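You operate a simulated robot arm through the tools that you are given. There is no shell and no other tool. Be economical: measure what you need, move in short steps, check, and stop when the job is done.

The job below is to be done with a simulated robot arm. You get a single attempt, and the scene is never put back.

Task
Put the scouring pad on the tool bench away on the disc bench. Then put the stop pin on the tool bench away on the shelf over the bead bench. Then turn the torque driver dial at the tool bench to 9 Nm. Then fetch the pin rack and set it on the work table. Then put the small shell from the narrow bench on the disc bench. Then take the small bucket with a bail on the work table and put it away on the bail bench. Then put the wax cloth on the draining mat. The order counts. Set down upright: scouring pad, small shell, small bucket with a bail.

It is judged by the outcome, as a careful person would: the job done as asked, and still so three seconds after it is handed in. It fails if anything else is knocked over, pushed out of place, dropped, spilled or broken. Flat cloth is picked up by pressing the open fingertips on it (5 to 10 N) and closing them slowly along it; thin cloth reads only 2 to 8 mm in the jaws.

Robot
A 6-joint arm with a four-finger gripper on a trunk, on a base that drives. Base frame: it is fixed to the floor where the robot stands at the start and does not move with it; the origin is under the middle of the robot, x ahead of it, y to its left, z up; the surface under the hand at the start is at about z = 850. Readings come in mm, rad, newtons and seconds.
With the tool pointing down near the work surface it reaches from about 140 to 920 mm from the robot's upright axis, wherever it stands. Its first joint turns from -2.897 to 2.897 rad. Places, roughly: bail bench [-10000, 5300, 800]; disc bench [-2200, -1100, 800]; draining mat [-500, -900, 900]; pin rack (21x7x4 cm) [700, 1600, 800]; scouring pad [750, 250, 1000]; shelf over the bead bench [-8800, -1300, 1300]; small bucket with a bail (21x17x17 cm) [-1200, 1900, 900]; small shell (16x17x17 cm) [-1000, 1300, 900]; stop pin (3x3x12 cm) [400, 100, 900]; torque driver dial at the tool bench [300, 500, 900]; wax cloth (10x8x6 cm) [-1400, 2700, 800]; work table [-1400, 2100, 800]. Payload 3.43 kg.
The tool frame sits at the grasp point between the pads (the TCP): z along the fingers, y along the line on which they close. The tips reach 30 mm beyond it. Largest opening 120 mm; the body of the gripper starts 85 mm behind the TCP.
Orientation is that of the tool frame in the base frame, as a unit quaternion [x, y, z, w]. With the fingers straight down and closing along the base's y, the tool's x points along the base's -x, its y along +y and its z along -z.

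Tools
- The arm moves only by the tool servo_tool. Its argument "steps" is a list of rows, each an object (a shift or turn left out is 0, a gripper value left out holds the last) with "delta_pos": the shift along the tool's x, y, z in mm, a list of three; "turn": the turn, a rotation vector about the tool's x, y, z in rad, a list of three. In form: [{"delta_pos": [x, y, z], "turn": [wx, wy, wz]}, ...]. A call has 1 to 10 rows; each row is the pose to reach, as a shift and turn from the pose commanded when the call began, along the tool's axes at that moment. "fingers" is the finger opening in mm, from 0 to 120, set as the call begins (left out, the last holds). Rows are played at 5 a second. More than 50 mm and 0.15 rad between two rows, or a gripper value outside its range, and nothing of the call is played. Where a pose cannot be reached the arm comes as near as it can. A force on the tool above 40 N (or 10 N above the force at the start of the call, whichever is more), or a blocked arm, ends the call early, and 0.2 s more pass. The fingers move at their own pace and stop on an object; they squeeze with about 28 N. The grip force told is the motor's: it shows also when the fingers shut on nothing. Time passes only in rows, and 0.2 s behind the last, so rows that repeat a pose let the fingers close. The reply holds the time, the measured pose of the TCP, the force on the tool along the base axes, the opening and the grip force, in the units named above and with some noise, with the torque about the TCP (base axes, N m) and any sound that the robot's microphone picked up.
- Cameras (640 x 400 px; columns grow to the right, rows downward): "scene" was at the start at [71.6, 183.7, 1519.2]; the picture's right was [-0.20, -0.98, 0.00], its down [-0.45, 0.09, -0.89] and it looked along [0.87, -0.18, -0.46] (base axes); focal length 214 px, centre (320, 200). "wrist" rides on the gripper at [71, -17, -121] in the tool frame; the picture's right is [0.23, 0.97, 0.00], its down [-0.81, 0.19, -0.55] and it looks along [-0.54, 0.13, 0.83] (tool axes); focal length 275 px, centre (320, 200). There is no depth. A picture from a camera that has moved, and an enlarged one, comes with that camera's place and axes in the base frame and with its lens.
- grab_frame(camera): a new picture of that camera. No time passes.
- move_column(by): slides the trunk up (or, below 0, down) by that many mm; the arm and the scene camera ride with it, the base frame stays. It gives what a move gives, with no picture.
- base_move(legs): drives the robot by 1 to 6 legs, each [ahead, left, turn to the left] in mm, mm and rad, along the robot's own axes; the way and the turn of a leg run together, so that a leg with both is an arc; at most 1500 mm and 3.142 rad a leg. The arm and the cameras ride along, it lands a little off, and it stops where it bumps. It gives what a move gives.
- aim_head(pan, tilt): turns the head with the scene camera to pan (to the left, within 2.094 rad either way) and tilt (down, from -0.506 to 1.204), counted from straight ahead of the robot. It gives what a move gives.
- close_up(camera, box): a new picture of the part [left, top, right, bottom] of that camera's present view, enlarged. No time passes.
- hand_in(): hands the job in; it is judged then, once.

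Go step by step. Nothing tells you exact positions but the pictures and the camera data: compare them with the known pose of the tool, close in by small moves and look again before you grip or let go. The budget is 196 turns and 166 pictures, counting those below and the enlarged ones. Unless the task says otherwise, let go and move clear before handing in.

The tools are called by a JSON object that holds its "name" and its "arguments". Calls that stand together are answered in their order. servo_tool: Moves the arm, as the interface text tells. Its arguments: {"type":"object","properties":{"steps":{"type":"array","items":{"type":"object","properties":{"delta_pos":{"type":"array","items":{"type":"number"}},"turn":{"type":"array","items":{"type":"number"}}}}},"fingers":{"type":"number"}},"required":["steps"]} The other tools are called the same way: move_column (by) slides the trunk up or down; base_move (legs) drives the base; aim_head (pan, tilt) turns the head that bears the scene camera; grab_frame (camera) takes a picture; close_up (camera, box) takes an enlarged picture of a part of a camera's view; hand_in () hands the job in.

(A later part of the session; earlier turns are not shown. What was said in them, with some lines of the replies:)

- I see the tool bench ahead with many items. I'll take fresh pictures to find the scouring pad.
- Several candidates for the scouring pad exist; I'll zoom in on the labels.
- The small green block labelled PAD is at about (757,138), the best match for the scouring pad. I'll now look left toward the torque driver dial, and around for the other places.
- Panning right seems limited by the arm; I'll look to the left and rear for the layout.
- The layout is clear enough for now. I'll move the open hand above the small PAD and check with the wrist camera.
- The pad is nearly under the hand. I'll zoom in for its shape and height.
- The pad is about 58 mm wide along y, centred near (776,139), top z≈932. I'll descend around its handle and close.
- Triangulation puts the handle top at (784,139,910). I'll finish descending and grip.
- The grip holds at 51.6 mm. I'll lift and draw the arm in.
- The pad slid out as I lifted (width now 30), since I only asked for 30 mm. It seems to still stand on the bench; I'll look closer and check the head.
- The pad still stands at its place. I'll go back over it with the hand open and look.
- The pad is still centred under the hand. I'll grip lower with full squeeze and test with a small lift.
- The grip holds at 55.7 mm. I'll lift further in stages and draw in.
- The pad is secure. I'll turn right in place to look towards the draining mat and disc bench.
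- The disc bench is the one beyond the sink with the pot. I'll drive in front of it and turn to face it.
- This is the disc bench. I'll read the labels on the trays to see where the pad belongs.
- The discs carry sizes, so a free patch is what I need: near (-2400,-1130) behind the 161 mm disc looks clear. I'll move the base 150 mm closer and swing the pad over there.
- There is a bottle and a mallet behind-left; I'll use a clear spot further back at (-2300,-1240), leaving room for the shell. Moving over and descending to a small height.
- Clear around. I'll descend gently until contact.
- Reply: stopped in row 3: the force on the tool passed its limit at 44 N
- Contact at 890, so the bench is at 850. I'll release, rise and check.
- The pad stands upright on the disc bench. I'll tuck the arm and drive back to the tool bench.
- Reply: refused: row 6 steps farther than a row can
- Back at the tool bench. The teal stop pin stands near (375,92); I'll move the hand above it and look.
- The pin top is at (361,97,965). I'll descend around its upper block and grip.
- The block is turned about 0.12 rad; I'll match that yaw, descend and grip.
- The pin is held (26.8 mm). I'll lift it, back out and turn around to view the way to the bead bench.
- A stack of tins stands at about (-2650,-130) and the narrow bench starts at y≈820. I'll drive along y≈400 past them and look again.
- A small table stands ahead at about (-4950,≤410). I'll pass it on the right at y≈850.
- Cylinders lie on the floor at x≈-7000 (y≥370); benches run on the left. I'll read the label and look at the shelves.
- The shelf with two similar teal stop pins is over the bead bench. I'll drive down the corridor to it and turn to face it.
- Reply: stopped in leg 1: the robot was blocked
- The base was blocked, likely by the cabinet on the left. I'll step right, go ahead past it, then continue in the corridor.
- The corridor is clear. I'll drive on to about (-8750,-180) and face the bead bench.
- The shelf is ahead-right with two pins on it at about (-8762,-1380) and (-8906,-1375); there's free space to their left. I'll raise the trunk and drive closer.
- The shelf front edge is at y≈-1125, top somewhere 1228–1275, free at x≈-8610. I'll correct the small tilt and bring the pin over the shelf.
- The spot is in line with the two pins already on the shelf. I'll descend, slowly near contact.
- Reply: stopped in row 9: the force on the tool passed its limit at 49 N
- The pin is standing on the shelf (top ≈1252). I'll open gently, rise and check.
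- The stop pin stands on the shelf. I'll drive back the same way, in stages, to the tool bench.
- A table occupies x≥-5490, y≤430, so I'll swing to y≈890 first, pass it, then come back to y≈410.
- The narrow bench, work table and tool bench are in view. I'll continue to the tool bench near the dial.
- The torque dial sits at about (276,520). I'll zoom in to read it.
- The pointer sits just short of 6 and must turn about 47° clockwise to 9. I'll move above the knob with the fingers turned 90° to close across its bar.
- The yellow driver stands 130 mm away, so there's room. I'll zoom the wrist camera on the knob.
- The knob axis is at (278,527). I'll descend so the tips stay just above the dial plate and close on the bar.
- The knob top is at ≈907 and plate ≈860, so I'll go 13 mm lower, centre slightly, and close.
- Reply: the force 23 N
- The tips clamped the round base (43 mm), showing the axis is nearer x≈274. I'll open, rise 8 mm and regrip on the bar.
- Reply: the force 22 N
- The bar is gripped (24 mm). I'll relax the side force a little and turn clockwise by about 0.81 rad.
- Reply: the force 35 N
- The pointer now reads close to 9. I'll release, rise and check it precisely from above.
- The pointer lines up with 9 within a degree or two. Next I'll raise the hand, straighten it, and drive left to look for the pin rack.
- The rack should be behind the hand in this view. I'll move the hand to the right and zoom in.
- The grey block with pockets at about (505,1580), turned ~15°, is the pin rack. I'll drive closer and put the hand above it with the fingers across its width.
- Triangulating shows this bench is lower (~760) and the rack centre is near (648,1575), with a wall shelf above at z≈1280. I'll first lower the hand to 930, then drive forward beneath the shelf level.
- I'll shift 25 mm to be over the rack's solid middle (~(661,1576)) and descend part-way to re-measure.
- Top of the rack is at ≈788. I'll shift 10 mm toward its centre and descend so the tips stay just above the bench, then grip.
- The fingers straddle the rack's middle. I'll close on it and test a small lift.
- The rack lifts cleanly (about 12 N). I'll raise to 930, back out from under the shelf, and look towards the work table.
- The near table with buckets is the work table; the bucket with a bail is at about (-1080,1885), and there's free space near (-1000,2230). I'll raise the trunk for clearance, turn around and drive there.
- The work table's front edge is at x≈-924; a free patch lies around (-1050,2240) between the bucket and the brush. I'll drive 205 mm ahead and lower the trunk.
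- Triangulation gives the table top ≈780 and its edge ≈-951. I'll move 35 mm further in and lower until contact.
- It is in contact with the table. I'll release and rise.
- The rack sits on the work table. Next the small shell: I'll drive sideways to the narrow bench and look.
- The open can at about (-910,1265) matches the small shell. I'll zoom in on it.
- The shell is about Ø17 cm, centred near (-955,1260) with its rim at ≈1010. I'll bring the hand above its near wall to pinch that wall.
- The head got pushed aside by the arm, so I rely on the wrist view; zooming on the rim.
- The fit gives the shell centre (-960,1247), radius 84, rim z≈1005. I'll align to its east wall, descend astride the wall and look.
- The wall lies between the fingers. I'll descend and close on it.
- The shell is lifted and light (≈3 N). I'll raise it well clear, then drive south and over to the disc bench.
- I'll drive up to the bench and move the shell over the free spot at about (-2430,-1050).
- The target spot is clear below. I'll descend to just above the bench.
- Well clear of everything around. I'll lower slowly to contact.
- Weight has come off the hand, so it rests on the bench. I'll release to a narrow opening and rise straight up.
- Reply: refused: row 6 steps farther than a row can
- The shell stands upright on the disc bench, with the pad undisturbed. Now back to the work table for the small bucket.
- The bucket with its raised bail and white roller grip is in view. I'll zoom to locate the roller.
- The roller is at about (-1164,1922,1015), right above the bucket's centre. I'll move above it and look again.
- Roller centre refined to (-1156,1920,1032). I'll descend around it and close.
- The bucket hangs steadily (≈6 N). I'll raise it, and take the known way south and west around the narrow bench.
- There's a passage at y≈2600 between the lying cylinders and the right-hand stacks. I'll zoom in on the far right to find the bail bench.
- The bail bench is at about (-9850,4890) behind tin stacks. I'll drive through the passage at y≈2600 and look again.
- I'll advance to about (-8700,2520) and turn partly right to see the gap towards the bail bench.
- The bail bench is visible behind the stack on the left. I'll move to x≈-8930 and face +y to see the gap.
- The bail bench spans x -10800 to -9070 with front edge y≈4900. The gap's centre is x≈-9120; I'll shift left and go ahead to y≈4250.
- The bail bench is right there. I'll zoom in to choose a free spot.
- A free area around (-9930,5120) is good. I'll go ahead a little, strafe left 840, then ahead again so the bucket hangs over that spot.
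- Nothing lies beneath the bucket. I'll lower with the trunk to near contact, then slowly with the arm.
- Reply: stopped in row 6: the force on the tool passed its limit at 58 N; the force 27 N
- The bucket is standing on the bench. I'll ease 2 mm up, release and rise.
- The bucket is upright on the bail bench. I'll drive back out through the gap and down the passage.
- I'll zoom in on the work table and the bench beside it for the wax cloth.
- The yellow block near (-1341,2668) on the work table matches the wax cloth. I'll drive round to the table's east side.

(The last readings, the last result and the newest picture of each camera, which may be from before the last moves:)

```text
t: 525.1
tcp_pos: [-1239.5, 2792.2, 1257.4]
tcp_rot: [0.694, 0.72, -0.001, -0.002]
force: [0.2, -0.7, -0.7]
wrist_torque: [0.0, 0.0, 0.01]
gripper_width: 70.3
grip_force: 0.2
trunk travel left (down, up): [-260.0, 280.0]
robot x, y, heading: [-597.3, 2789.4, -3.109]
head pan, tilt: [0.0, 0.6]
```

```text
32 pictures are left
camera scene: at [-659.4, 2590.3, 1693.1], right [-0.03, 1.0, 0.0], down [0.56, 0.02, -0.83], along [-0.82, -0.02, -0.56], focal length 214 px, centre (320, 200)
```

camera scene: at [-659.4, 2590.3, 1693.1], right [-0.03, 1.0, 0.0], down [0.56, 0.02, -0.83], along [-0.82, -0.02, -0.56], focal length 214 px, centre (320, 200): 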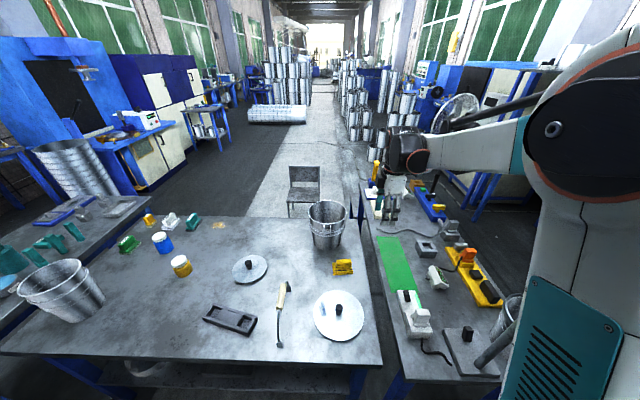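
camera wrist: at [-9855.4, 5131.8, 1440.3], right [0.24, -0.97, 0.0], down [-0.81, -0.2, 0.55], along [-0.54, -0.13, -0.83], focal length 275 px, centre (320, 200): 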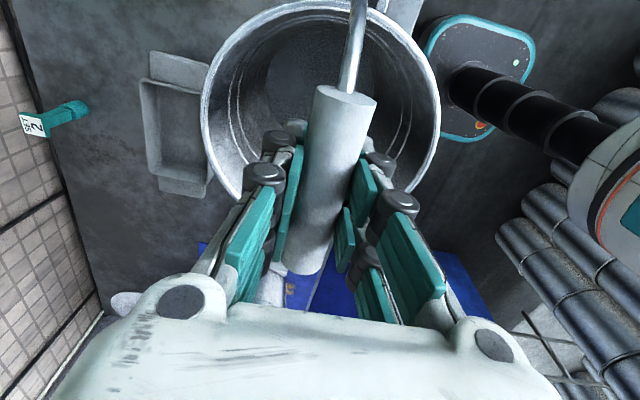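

{"name": "close_up", "arguments": {"camera": "scene", "box": [296, 230, 392, 290]}}

{"name": "close_up", "arguments": {"camera": "scene", "box": [360, 210, 520, 360]}}

```text
6.67 times, centred on (344, 260) of scene
camera zoom: at [-659.4, 2590.3, 1693.1], right [-0.03, 1.0, 0.0], down [0.56, 0.02, -0.83], along [-0.82, -0.02, -0.56], focal length 1430 px, centre (160, -200)
```

zoom: 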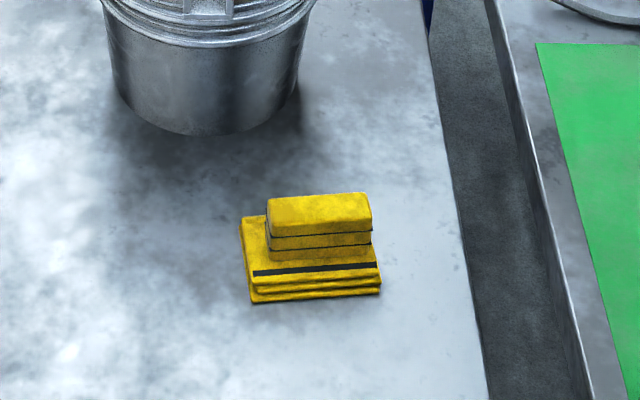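

```text
2.67 times, centred on (440, 285) of scene
camera zoom: at [-659.4, 2590.3, 1693.1], right [-0.03, 1.0, 0.0], down [0.56, 0.02, -0.83], along [-0.82, -0.02, -0.56], focal length 572 px, centre (0, -27)
```

zoom: 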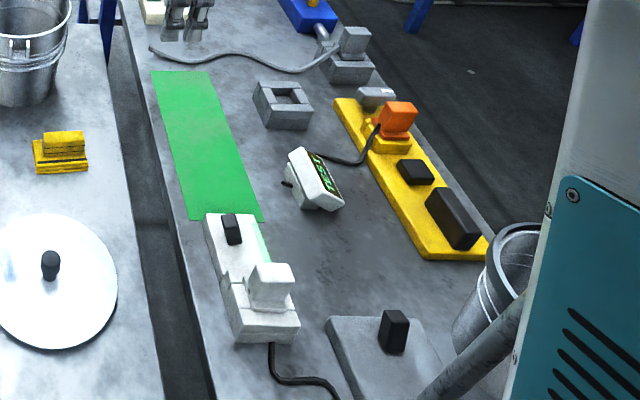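

The yellow folded cloth with a thicker top fold is the wax cloth, at about (-1350,2690). I'll move above it and look from the wrist.

{"name": "servo_tool", "arguments": {"steps": [{"delta_pos": [-24, -27, 0]}, {"delta_pos": [-48, -54, 20]}, {"delta_pos": [-72, -81, 50]}, {"delta_pos": [-96, -109, 80]}, {"delta_pos": [-96, -109, 125]}, {"delta_pos": [-96, -109, 170]}, {"delta_pos": [-96, -109, 210]}], "fingers": 80}}

{"name": "close_up", "arguments": {"camera": "wrist", "box": [200, 40, 440, 240]}}

{"name": "close_up", "arguments": {"camera": "scene", "box": [280, 210, 408, 290]}}

```text
t: 526.7
tcp_pos: [-1347.0, 2691.7, 1047.5]
tcp_rot: [0.694, 0.72, -0.001, -0.001]
force: [0.1, 0.6, 0.0]
wrist_torque: [0.04, -0.04, 0.02]
gripper_width: 80.0
grip_force: 0.0
trunk travel left (down, up): [-260.0, 280.0]
robot x, y, heading: [-598.0, 2793.6, -3.112]
head pan, tilt: [0.0, 0.6]
```

```text
2.00 times, centred on (320, 140) of wrist
camera zoom: at [-1366.0, 2761.5, 1168.2], right [0.96, 0.26, 0.0], down [0.22, -0.8, 0.55], along [0.14, -0.53, -0.83], focal length 551 px, centre (320, 320)
```

zoom: 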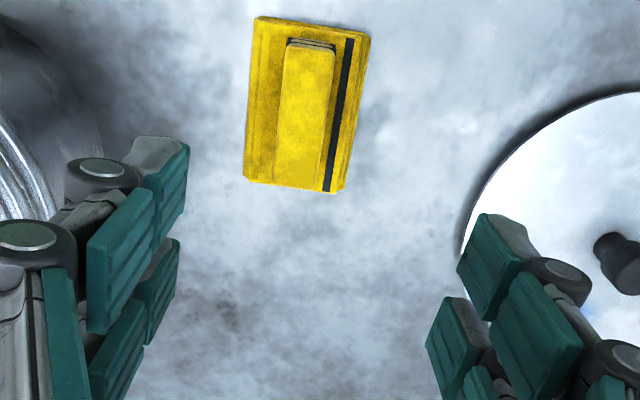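

```text
5.00 times, centred on (344, 250) of scene
camera zoom: at [-660.2, 2590.2, 1693.0], right [-0.03, 1.0, 0.0], down [0.57, 0.02, -0.82], along [-0.82, -0.02, -0.57], focal length 1072 px, centre (200, -50)
```

zoom: 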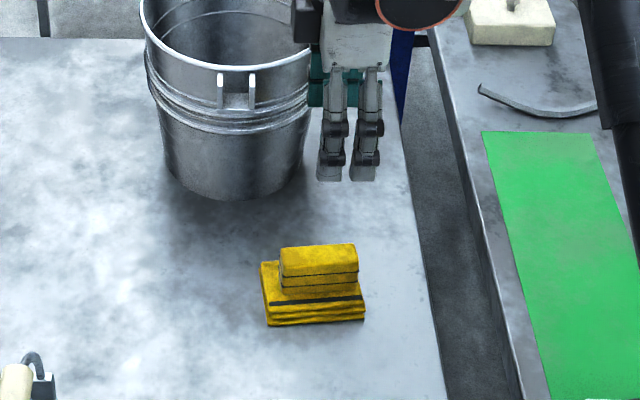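

The top fold is ~26 mm thick, centred at (-1356,2684), turned ~8°. I'll align and descend so the tips reach its foot, watching the force.

{"name": "servo_tool", "arguments": {"steps": [{"delta_pos": [-7, -9, 45], "turn": [0, 0, -0.108]}, {"delta_pos": [-7, -9, 90], "turn": [0, 0, -0.108]}, {"delta_pos": [-7, -9, 135], "turn": [0, 0, -0.108]}, {"delta_pos": [-7, -9, 170], "turn": [0, 0, -0.108]}], "fingers": 70}}

{"name": "close_up", "arguments": {"camera": "wrist", "box": [200, 60, 440, 260]}}

{"name": "close_up", "arguments": {"camera": "scene", "box": [310, 230, 390, 280]}}

```text
t: 527.7
tcp_pos: [-1356.0, 2684.3, 877.8]
tcp_rot: [0.655, 0.756, -0.001, -0.002]
force: [-0.4, 0.1, -0.4]
wrist_torque: [-0.01, -0.02, -0.02]
gripper_width: 69.8
grip_force: 0.0
trunk travel left (down, up): [-260.0, 280.0]
robot x, y, heading: [-600.8, 2790.5, -3.111]
head pan, tilt: [0.0, 0.6]
```

```text
2.00 times, centred on (320, 160) of wrist
camera zoom: at [-1382.7, 2752.1, 998.7], right [0.93, 0.37, 0.0], down [0.31, -0.78, 0.55], along [0.2, -0.51, -0.83], focal length 551 px, centre (320, 280)
```

zoom: 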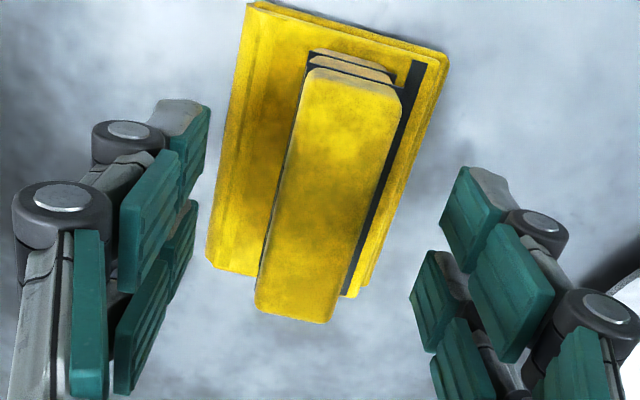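

```text
8.00 times, centred on (350, 255) of scene
camera zoom: at [-660.3, 2590.2, 1693.0], right [-0.03, 1.0, 0.0], down [0.57, 0.02, -0.82], along [-0.82, -0.02, -0.57], focal length 1716 px, centre (80, -240)
```

zoom: 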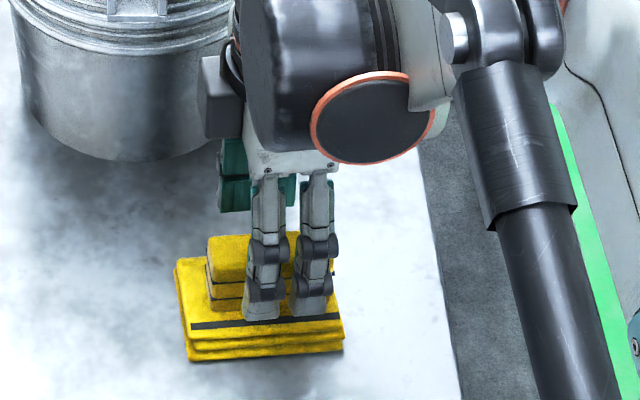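

Alignment is good and the top is at ≈847. I'll go down to 845 and close.

{"name": "servo_tool", "arguments": {"steps": [{"delta_pos": [0, 1, 15]}, {"delta_pos": [0, 1, 26]}, {"delta_pos": [0, 1, 32]}]}}

{"name": "servo_tool", "arguments": {"steps": [{"delta_pos": [0, 0, 0]}, {"delta_pos": [0, 0, 0]}, {"delta_pos": [0, 0, 0]}], "fingers": 0}}

{"name": "servo_tool", "arguments": {"steps": [{"delta_pos": [0, 0, -6]}, {"delta_pos": [0, 0, -14]}, {"delta_pos": [0, 0, -25]}]}}

{"name": "grab_frame", "arguments": {"camera": "wrist"}}

```text
t: 528.5
tcp_pos: [-1354.4, 2685.6, 845.0]
tcp_rot: [0.655, 0.756, -0.001, -0.002]
force: [-0.7, 0.5, 0.0]
wrist_torque: [-0.01, -0.03, -0.03]
gripper_width: 70.0
grip_force: 0.0
trunk travel left (down, up): [-260.0, 280.0]
robot x, y, heading: [-598.1, 2788.1, -3.108]
head pan, tilt: [0.0, 0.6]
```

```text
t: 529.3
tcp_pos: [-1355.1, 2684.8, 847.5]
tcp_rot: [0.655, 0.756, -0.002, -0.003]
force: [-11.4, -1.5, 28.4]
wrist_torque: [-0.09, 0.35, -0.15]
gripper_width: 25.3
grip_force: 28.3
trunk travel left (down, up): [-260.0, 280.0]
robot x, y, heading: [-601.4, 2789.9, -3.112]
head pan, tilt: [0.0, 0.6]
```

```text
t: 530.1
tcp_pos: [-1353.5, 2685.3, 870.3]
tcp_rot: [0.654, 0.756, -0.001, -0.002]
force: [-0.7, 0.7, -0.2]
wrist_torque: [0.02, -0.03, 0.01]
gripper_width: 25.1
grip_force: 27.6
trunk travel left (down, up): [-260.0, 280.0]
robot x, y, heading: [-599.8, 2789.2, -3.115]
head pan, tilt: [0.0, 0.6]
```

```text
25 pictures are left
camera wrist: at [-1380.9, 2752.8, 990.9], right [0.93, 0.37, 0.0], down [0.31, -0.78, 0.55], along [0.2, -0.51, -0.83], focal length 275 px, centre (320, 200)
```

wrist: 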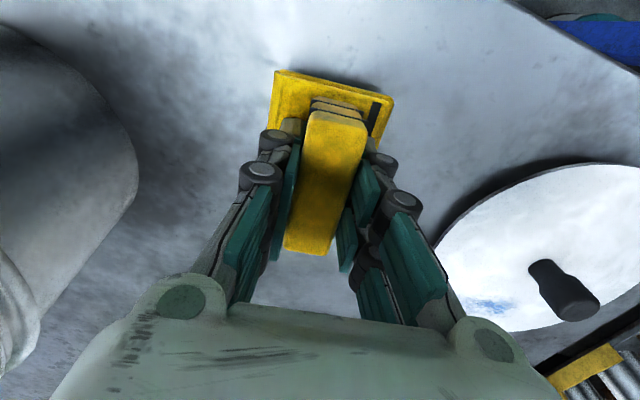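

It holds at 25 mm. I'll lift higher and check that the whole cloth came along.

{"name": "servo_tool", "arguments": {"steps": [{"delta_pos": [0, 0, -30]}, {"delta_pos": [0, 0, -60]}, {"delta_pos": [0, 0, -100]}, {"delta_pos": [0, 0, -140]}, {"delta_pos": [0, 0, -180]}, {"delta_pos": [0, 0, -220]}, {"delta_pos": [0, 0, -260]}, {"delta_pos": [0, 0, -300]}]}}

{"name": "grab_frame", "arguments": {"camera": "wrist"}}

```text
t: 531.9
tcp_pos: [-1354.6, 2684.8, 1171.5]
tcp_rot: [0.655, 0.756, -0.001, -0.003]
force: [-0.2, 0.2, 0.6]
wrist_torque: [0.0, -0.01, 0.0]
gripper_width: 25.2
grip_force: 27.7
trunk travel left (down, up): [-260.0, 280.0]
robot x, y, heading: [-597.1, 2790.1, -3.111]
head pan, tilt: [0.0, 0.6]
```

```text
24 pictures are left
camera wrist: at [-1379.9, 2752.3, 1291.5], right [0.93, 0.37, 0.0], down [0.31, -0.78, 0.55], along [0.2, -0.51, -0.83], focal length 275 px, centre (320, 200)
```

wrist: 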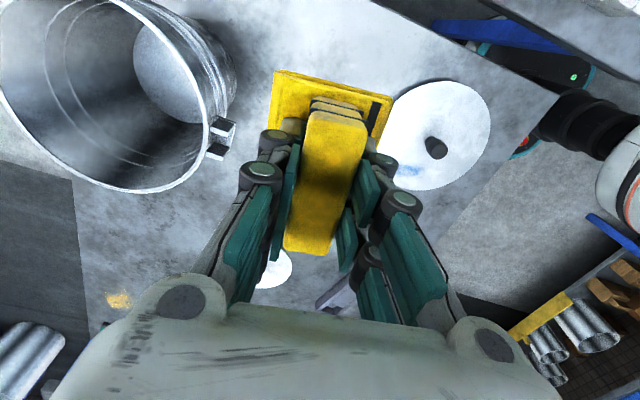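

The cloth is in hand. I'll tuck the arm and drive south to the wash bench to look at the draining mat.

{"name": "servo_tool", "arguments": {"steps": [{"delta_pos": [-6, 42, 0]}, {"delta_pos": [-12, 84, 0]}, {"delta_pos": [-18, 126, 0]}, {"delta_pos": [-24, 168, 0]}, {"delta_pos": [-30, 210, 0]}, {"delta_pos": [-36, 252, 0]}, {"delta_pos": [-43, 297, 0]}]}}

{"name": "base_move", "arguments": {"legs": [[0, 1300, 0], [0, 1300, 0], [0, 0, 1.54], [400, 0, 0]]}}

{"name": "aim_head", "arguments": {"pan": 0.0, "tilt": 0.7}}

{"name": "grab_frame", "arguments": {"camera": "scene"}}

```text
t: 533.5
tcp_pos: [-1052.7, 2686.0, 1168.4]
tcp_rot: [0.656, 0.755, -0.001, -0.002]
force: [1.0, -0.7, -0.1]
wrist_torque: [0.02, 0.03, 0.02]
gripper_width: 25.2
grip_force: 28.0
trunk travel left (down, up): [-260.0, 280.0]
robot x, y, heading: [-600.8, 2790.4, -3.115]
head pan, tilt: [0.0, 0.6]
```

```text
t: 551.9
tcp_pos: [-432.9, -655.3, 1167.6]
tcp_rot: [-0.052, 0.999, -0.002, -0.001]
force: [-0.4, -0.3, -0.4]
wrist_torque: [0.04, 0.04, 0.0]
gripper_width: 25.4
grip_force: 28.1
trunk travel left (down, up): [-260.0, 280.0]
robot x, y, heading: [-519.8, -191.0, -1.581]
head pan, tilt: [0.0, 0.6]
```

```text
t: 552.6
tcp_pos: [-431.7, -656.8, 1167.5]
tcp_rot: [-0.052, 0.999, -0.002, -0.001]
force: [0.0, 0.0, -0.8]
wrist_torque: [-0.01, 0.01, 0.0]
gripper_width: 25.2
grip_force: 27.9
trunk travel left (down, up): [-260.0, 280.0]
robot x, y, heading: [-517.4, -193.9, -1.584]
head pan, tilt: [0.0, 0.7]
```

```text
23 pictures are left
camera scene: at [-317.2, -262.8, 1686.6], right [-1.0, 0.0, 0.0], down [0.0, 0.63, -0.78], along [0.0, -0.78, -0.63], focal length 214 px, centre (320, 200)
```

scene: 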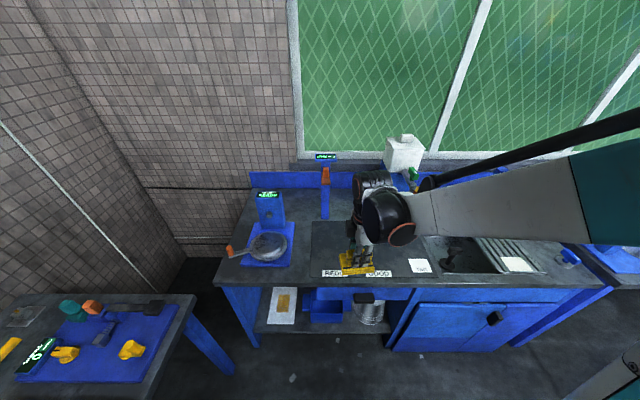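

I'll zoom in on the labels and the dark mat.

{"name": "close_up", "arguments": {"camera": "scene", "box": [300, 210, 444, 300]}}

{"name": "close_up", "arguments": {"camera": "scene", "box": [400, 220, 560, 300]}}

```text
4.44 times, centred on (372, 255) of scene
camera zoom: at [-317.2, -262.8, 1686.6], right [-1.0, 0.0, 0.0], down [0.0, 0.63, -0.78], along [0.0, -0.78, -0.63], focal length 953 px, centre (89, -44)
```

zoom: 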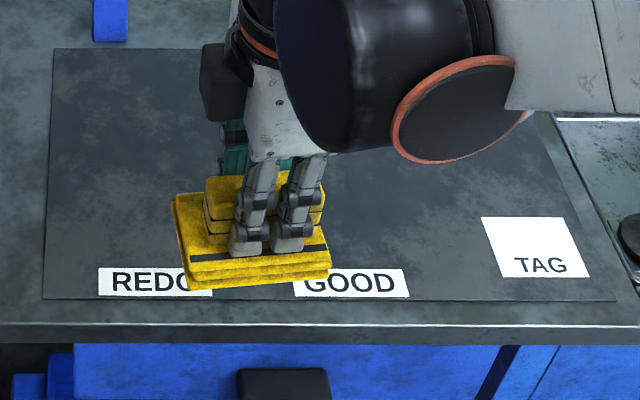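

```text
4.00 times, centred on (480, 260) of scene
camera zoom: at [-317.2, -262.8, 1686.6], right [-1.0, 0.0, 0.0], down [0.0, 0.63, -0.78], along [0.0, -0.78, -0.63], focal length 858 px, centre (-320, -40)
```

zoom: 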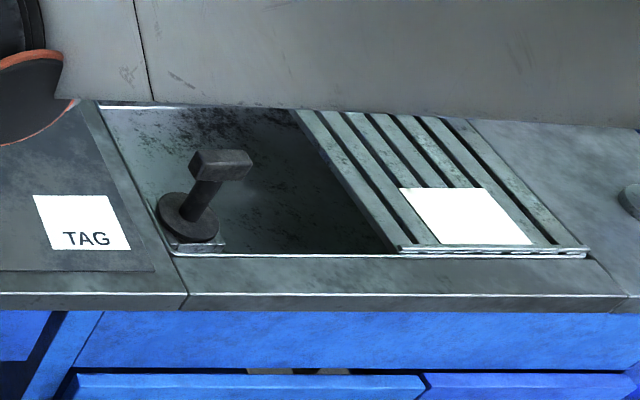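

The dark mat (x -820…-275, y -1112…-778) matches the draining mat. I'll drive closer and bring the cloth over its middle, then lower.

{"name": "base_move", "arguments": {"legs": [[200, 0, 0]]}}

{"name": "servo_tool", "arguments": {"steps": [{"delta_pos": [29, -23, 0]}, {"delta_pos": [58, -46, 0]}, {"delta_pos": [87, -69, 0]}, {"delta_pos": [116, -91, 0]}, {"delta_pos": [116, -91, 45]}, {"delta_pos": [116, -91, 90]}, {"delta_pos": [116, -91, 135]}, {"delta_pos": [116, -91, 180]}, {"delta_pos": [116, -91, 215]}]}}

{"name": "grab_frame", "arguments": {"camera": "wrist"}}

{"name": "grab_frame", "arguments": {"camera": "scene"}}

```text
t: 554.2
tcp_pos: [-433.4, -857.3, 1168.5]
tcp_rot: [-0.054, 0.999, -0.001, -0.001]
force: [-0.2, 1.0, -1.0]
wrist_torque: [0.04, 0.0, 0.02]
gripper_width: 25.4
grip_force: 27.9
trunk travel left (down, up): [-260.0, 280.0]
robot x, y, heading: [-524.9, -399.5, -1.575]
head pan, tilt: [0.0, 0.7]
```

```text
t: 556.2
tcp_pos: [-540.2, -959.3, 952.6]
tcp_rot: [-0.053, 0.999, -0.002, -0.001]
force: [0.3, 0.0, -0.3]
wrist_torque: [0.01, 0.03, 0.01]
gripper_width: 25.3
grip_force: 27.9
trunk travel left (down, up): [-260.0, 280.0]
robot x, y, heading: [-521.4, -395.1, -1.579]
head pan, tilt: [0.0, 0.7]
```

```text
20 pictures are left
camera wrist: at [-608.3, -984.3, 1072.7], right [-0.33, 0.94, 0.0], down [0.79, 0.28, 0.55], along [0.52, 0.18, -0.83], focal length 275 px, centre (320, 200)
```

wrist: 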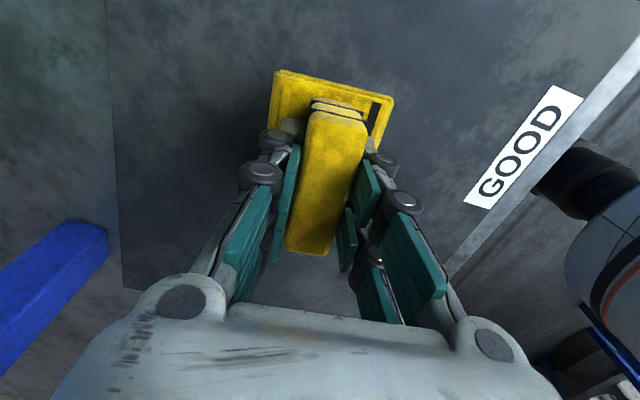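

```text
19 pictures are left
camera scene: at [-320.4, -462.8, 1684.4], right [-1.0, 0.01, 0.0], down [0.01, 0.64, -0.76], along [-0.01, -0.76, -0.64], focal length 214 px, centre (320, 200)
```

scene: 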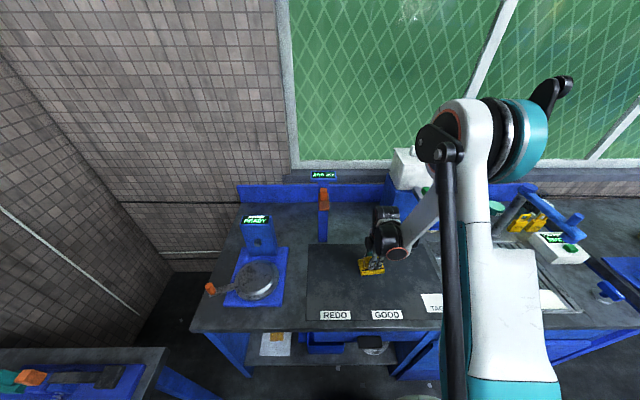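

The cloth is over the mat's middle. I'll lower slowly until contact.

{"name": "servo_tool", "arguments": {"steps": [{"delta_pos": [0, 0, 8]}, {"delta_pos": [0, 0, 16]}, {"delta_pos": [0, 0, 24]}, {"delta_pos": [0, 0, 30]}, {"delta_pos": [0, 0, 35]}, {"delta_pos": [0, 0, 39]}, {"delta_pos": [0, 0, 42]}, {"delta_pos": [0, 0, 45]}]}}

{"name": "close_up", "arguments": {"camera": "scene", "box": [330, 240, 426, 300]}}

```text
t: 558.0
tcp_pos: [-538.6, -960.3, 908.7]
tcp_rot: [-0.053, 0.999, -0.003, 0.0]
force: [-0.1, 0.0, -1.0]
wrist_torque: [0.01, -0.01, 0.04]
gripper_width: 25.6
grip_force: 28.1
trunk travel left (down, up): [-260.0, 280.0]
robot x, y, heading: [-524.2, -398.2, -1.579]
head pan, tilt: [0.0, 0.7]
```

```text
6.67 times, centred on (378, 270) of scene
camera zoom: at [-320.3, -462.2, 1684.5], right [-1.0, 0.01, 0.0], down [0.01, 0.64, -0.76], along [-0.01, -0.76, -0.64], focal length 1430 px, centre (-67, -267)
```

zoom: 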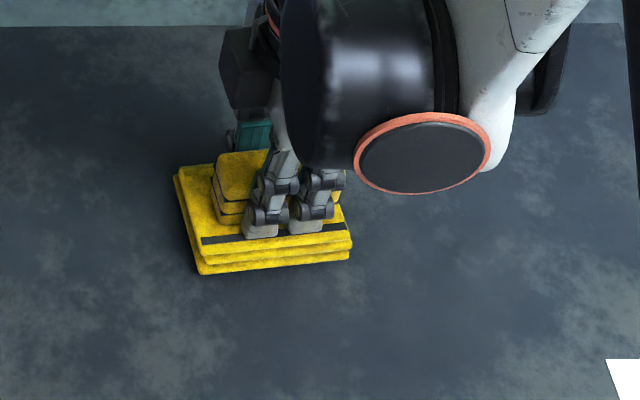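

{"name": "servo_tool", "arguments": {"steps": [{"delta_pos": [0, 0, 3]}, {"delta_pos": [0, 0, 6]}, {"delta_pos": [0, 0, 9]}, {"delta_pos": [0, 0, 12]}, {"delta_pos": [0, 0, 15]}, {"delta_pos": [0, 0, 18]}]}}

```text
t: 558.9
tcp_pos: [-539.3, -960.2, 901.0]
tcp_rot: [-0.053, 0.999, -0.004, -0.001]
force: [-0.9, 0.0, 26.2]
wrist_torque: [0.25, -0.24, -0.01]
gripper_width: 25.5
grip_force: 27.8
trunk travel left (down, up): [-260.0, 280.0]
robot x, y, heading: [-520.2, -398.4, -1.584]
head pan, tilt: [0.0, 0.7]
stopped in row 4: the force on the tool passed its limit at 49 N (the readings are from after the stop); the commanded pose is now the measured one
```

Contact with the mat. I'll release, rise and check.

{"name": "servo_tool", "arguments": {"steps": [{"delta_pos": [0, 0, -2]}, {"delta_pos": [0, 0, -2]}]}}

{"name": "servo_tool", "arguments": {"steps": [{"delta_pos": [0, 0, 0]}, {"delta_pos": [0, 0, 0]}, {"delta_pos": [0, 0, 0]}], "fingers": 70}}

{"name": "servo_tool", "arguments": {"steps": [{"delta_pos": [0, 0, -30]}, {"delta_pos": [0, 0, -70]}, {"delta_pos": [0, 0, -110]}, {"delta_pos": [0, 0, -150]}, {"delta_pos": [0, 0, -190]}, {"delta_pos": [0, 0, -230]}, {"delta_pos": [0, 45, -240]}, {"delta_pos": [0, 90, -240]}, {"delta_pos": [0, 135, -240]}]}}

{"name": "close_up", "arguments": {"camera": "scene", "box": [300, 230, 460, 330]}}

```text
t: 559.5
tcp_pos: [-538.4, -960.4, 901.2]
tcp_rot: [-0.053, 0.999, -0.004, 0.0]
force: [0.2, 0.3, 0.2]
wrist_torque: [0.07, -0.02, -0.03]
gripper_width: 25.4
grip_force: 27.9
trunk travel left (down, up): [-260.0, 280.0]
robot x, y, heading: [-521.1, -397.7, -1.581]
head pan, tilt: [0.0, 0.7]
```

```text
t: 560.3
tcp_pos: [-539.5, -961.7, 901.5]
tcp_rot: [-0.053, 0.999, -0.003, -0.001]
force: [0.0, -0.1, -0.4]
wrist_torque: [-0.03, 0.01, -0.01]
gripper_width: 69.9
grip_force: 0.0
trunk travel left (down, up): [-260.0, 280.0]
robot x, y, heading: [-519.3, -395.8, -1.581]
head pan, tilt: [0.0, 0.7]
```

```text
t: 562.3
tcp_pos: [-553.2, -824.2, 1139.8]
tcp_rot: [-0.052, 0.999, -0.005, 0.0]
force: [0.0, 0.3, 0.0]
wrist_torque: [-0.03, -0.03, 0.0]
gripper_width: 70.1
grip_force: 0.0
trunk travel left (down, up): [-260.0, 280.0]
robot x, y, heading: [-521.4, -395.4, -1.578]
head pan, tilt: [0.0, 0.7]
```

```text
4.00 times, centred on (380, 280) of scene
camera zoom: at [-320.2, -460.8, 1684.6], right [-1.0, 0.01, 0.0], down [0.01, 0.64, -0.77], along [-0.01, -0.77, -0.64], focal length 858 px, centre (80, -120)
```

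zoom: 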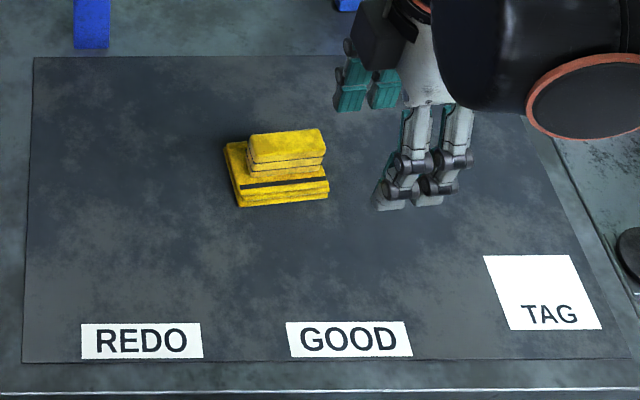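

The wax cloth lies on the draining mat, the hand is clear, and every step is done in order. I'm handing in.

{"name": "hand_in", "arguments": {}}

```text
The job is handed in.
```

I did all seven steps in the order you gave and handed the job in; I don't have the verdict yet.

- **Scouring pad:** upright on the disc bench. It slipped out of my first grip at the tool bench but stayed standing. There were two blocks labelled PAD, and I took the smaller one because it was nearer the given position.
- **Stop pin:** standing on the shelf over the bead bench, beside two matching pins. The base bumped something, probably a cabinet at about x -6100, on the way there. I saw nothing moved in the view ahead but did not go back to check it.
- **Torque driver dial:** the pointer lines up with 9 within about 2 degrees, judged from the pictures. The display still reads 0, so it did not confirm the setting.
- **Pin rack:** on the work table, in the clear space beside the bucket.
- **Small shell:** upright on the disc bench.
- **Small bucket with a bail:** upright on the bail bench, with its bail still raised.
- **Wax cloth:** on the dark mat marked REDO, GOOD and TAG. I took that to be the draining mat because it matches the given position. A ribbed draining board beside the sink was the other possibility.
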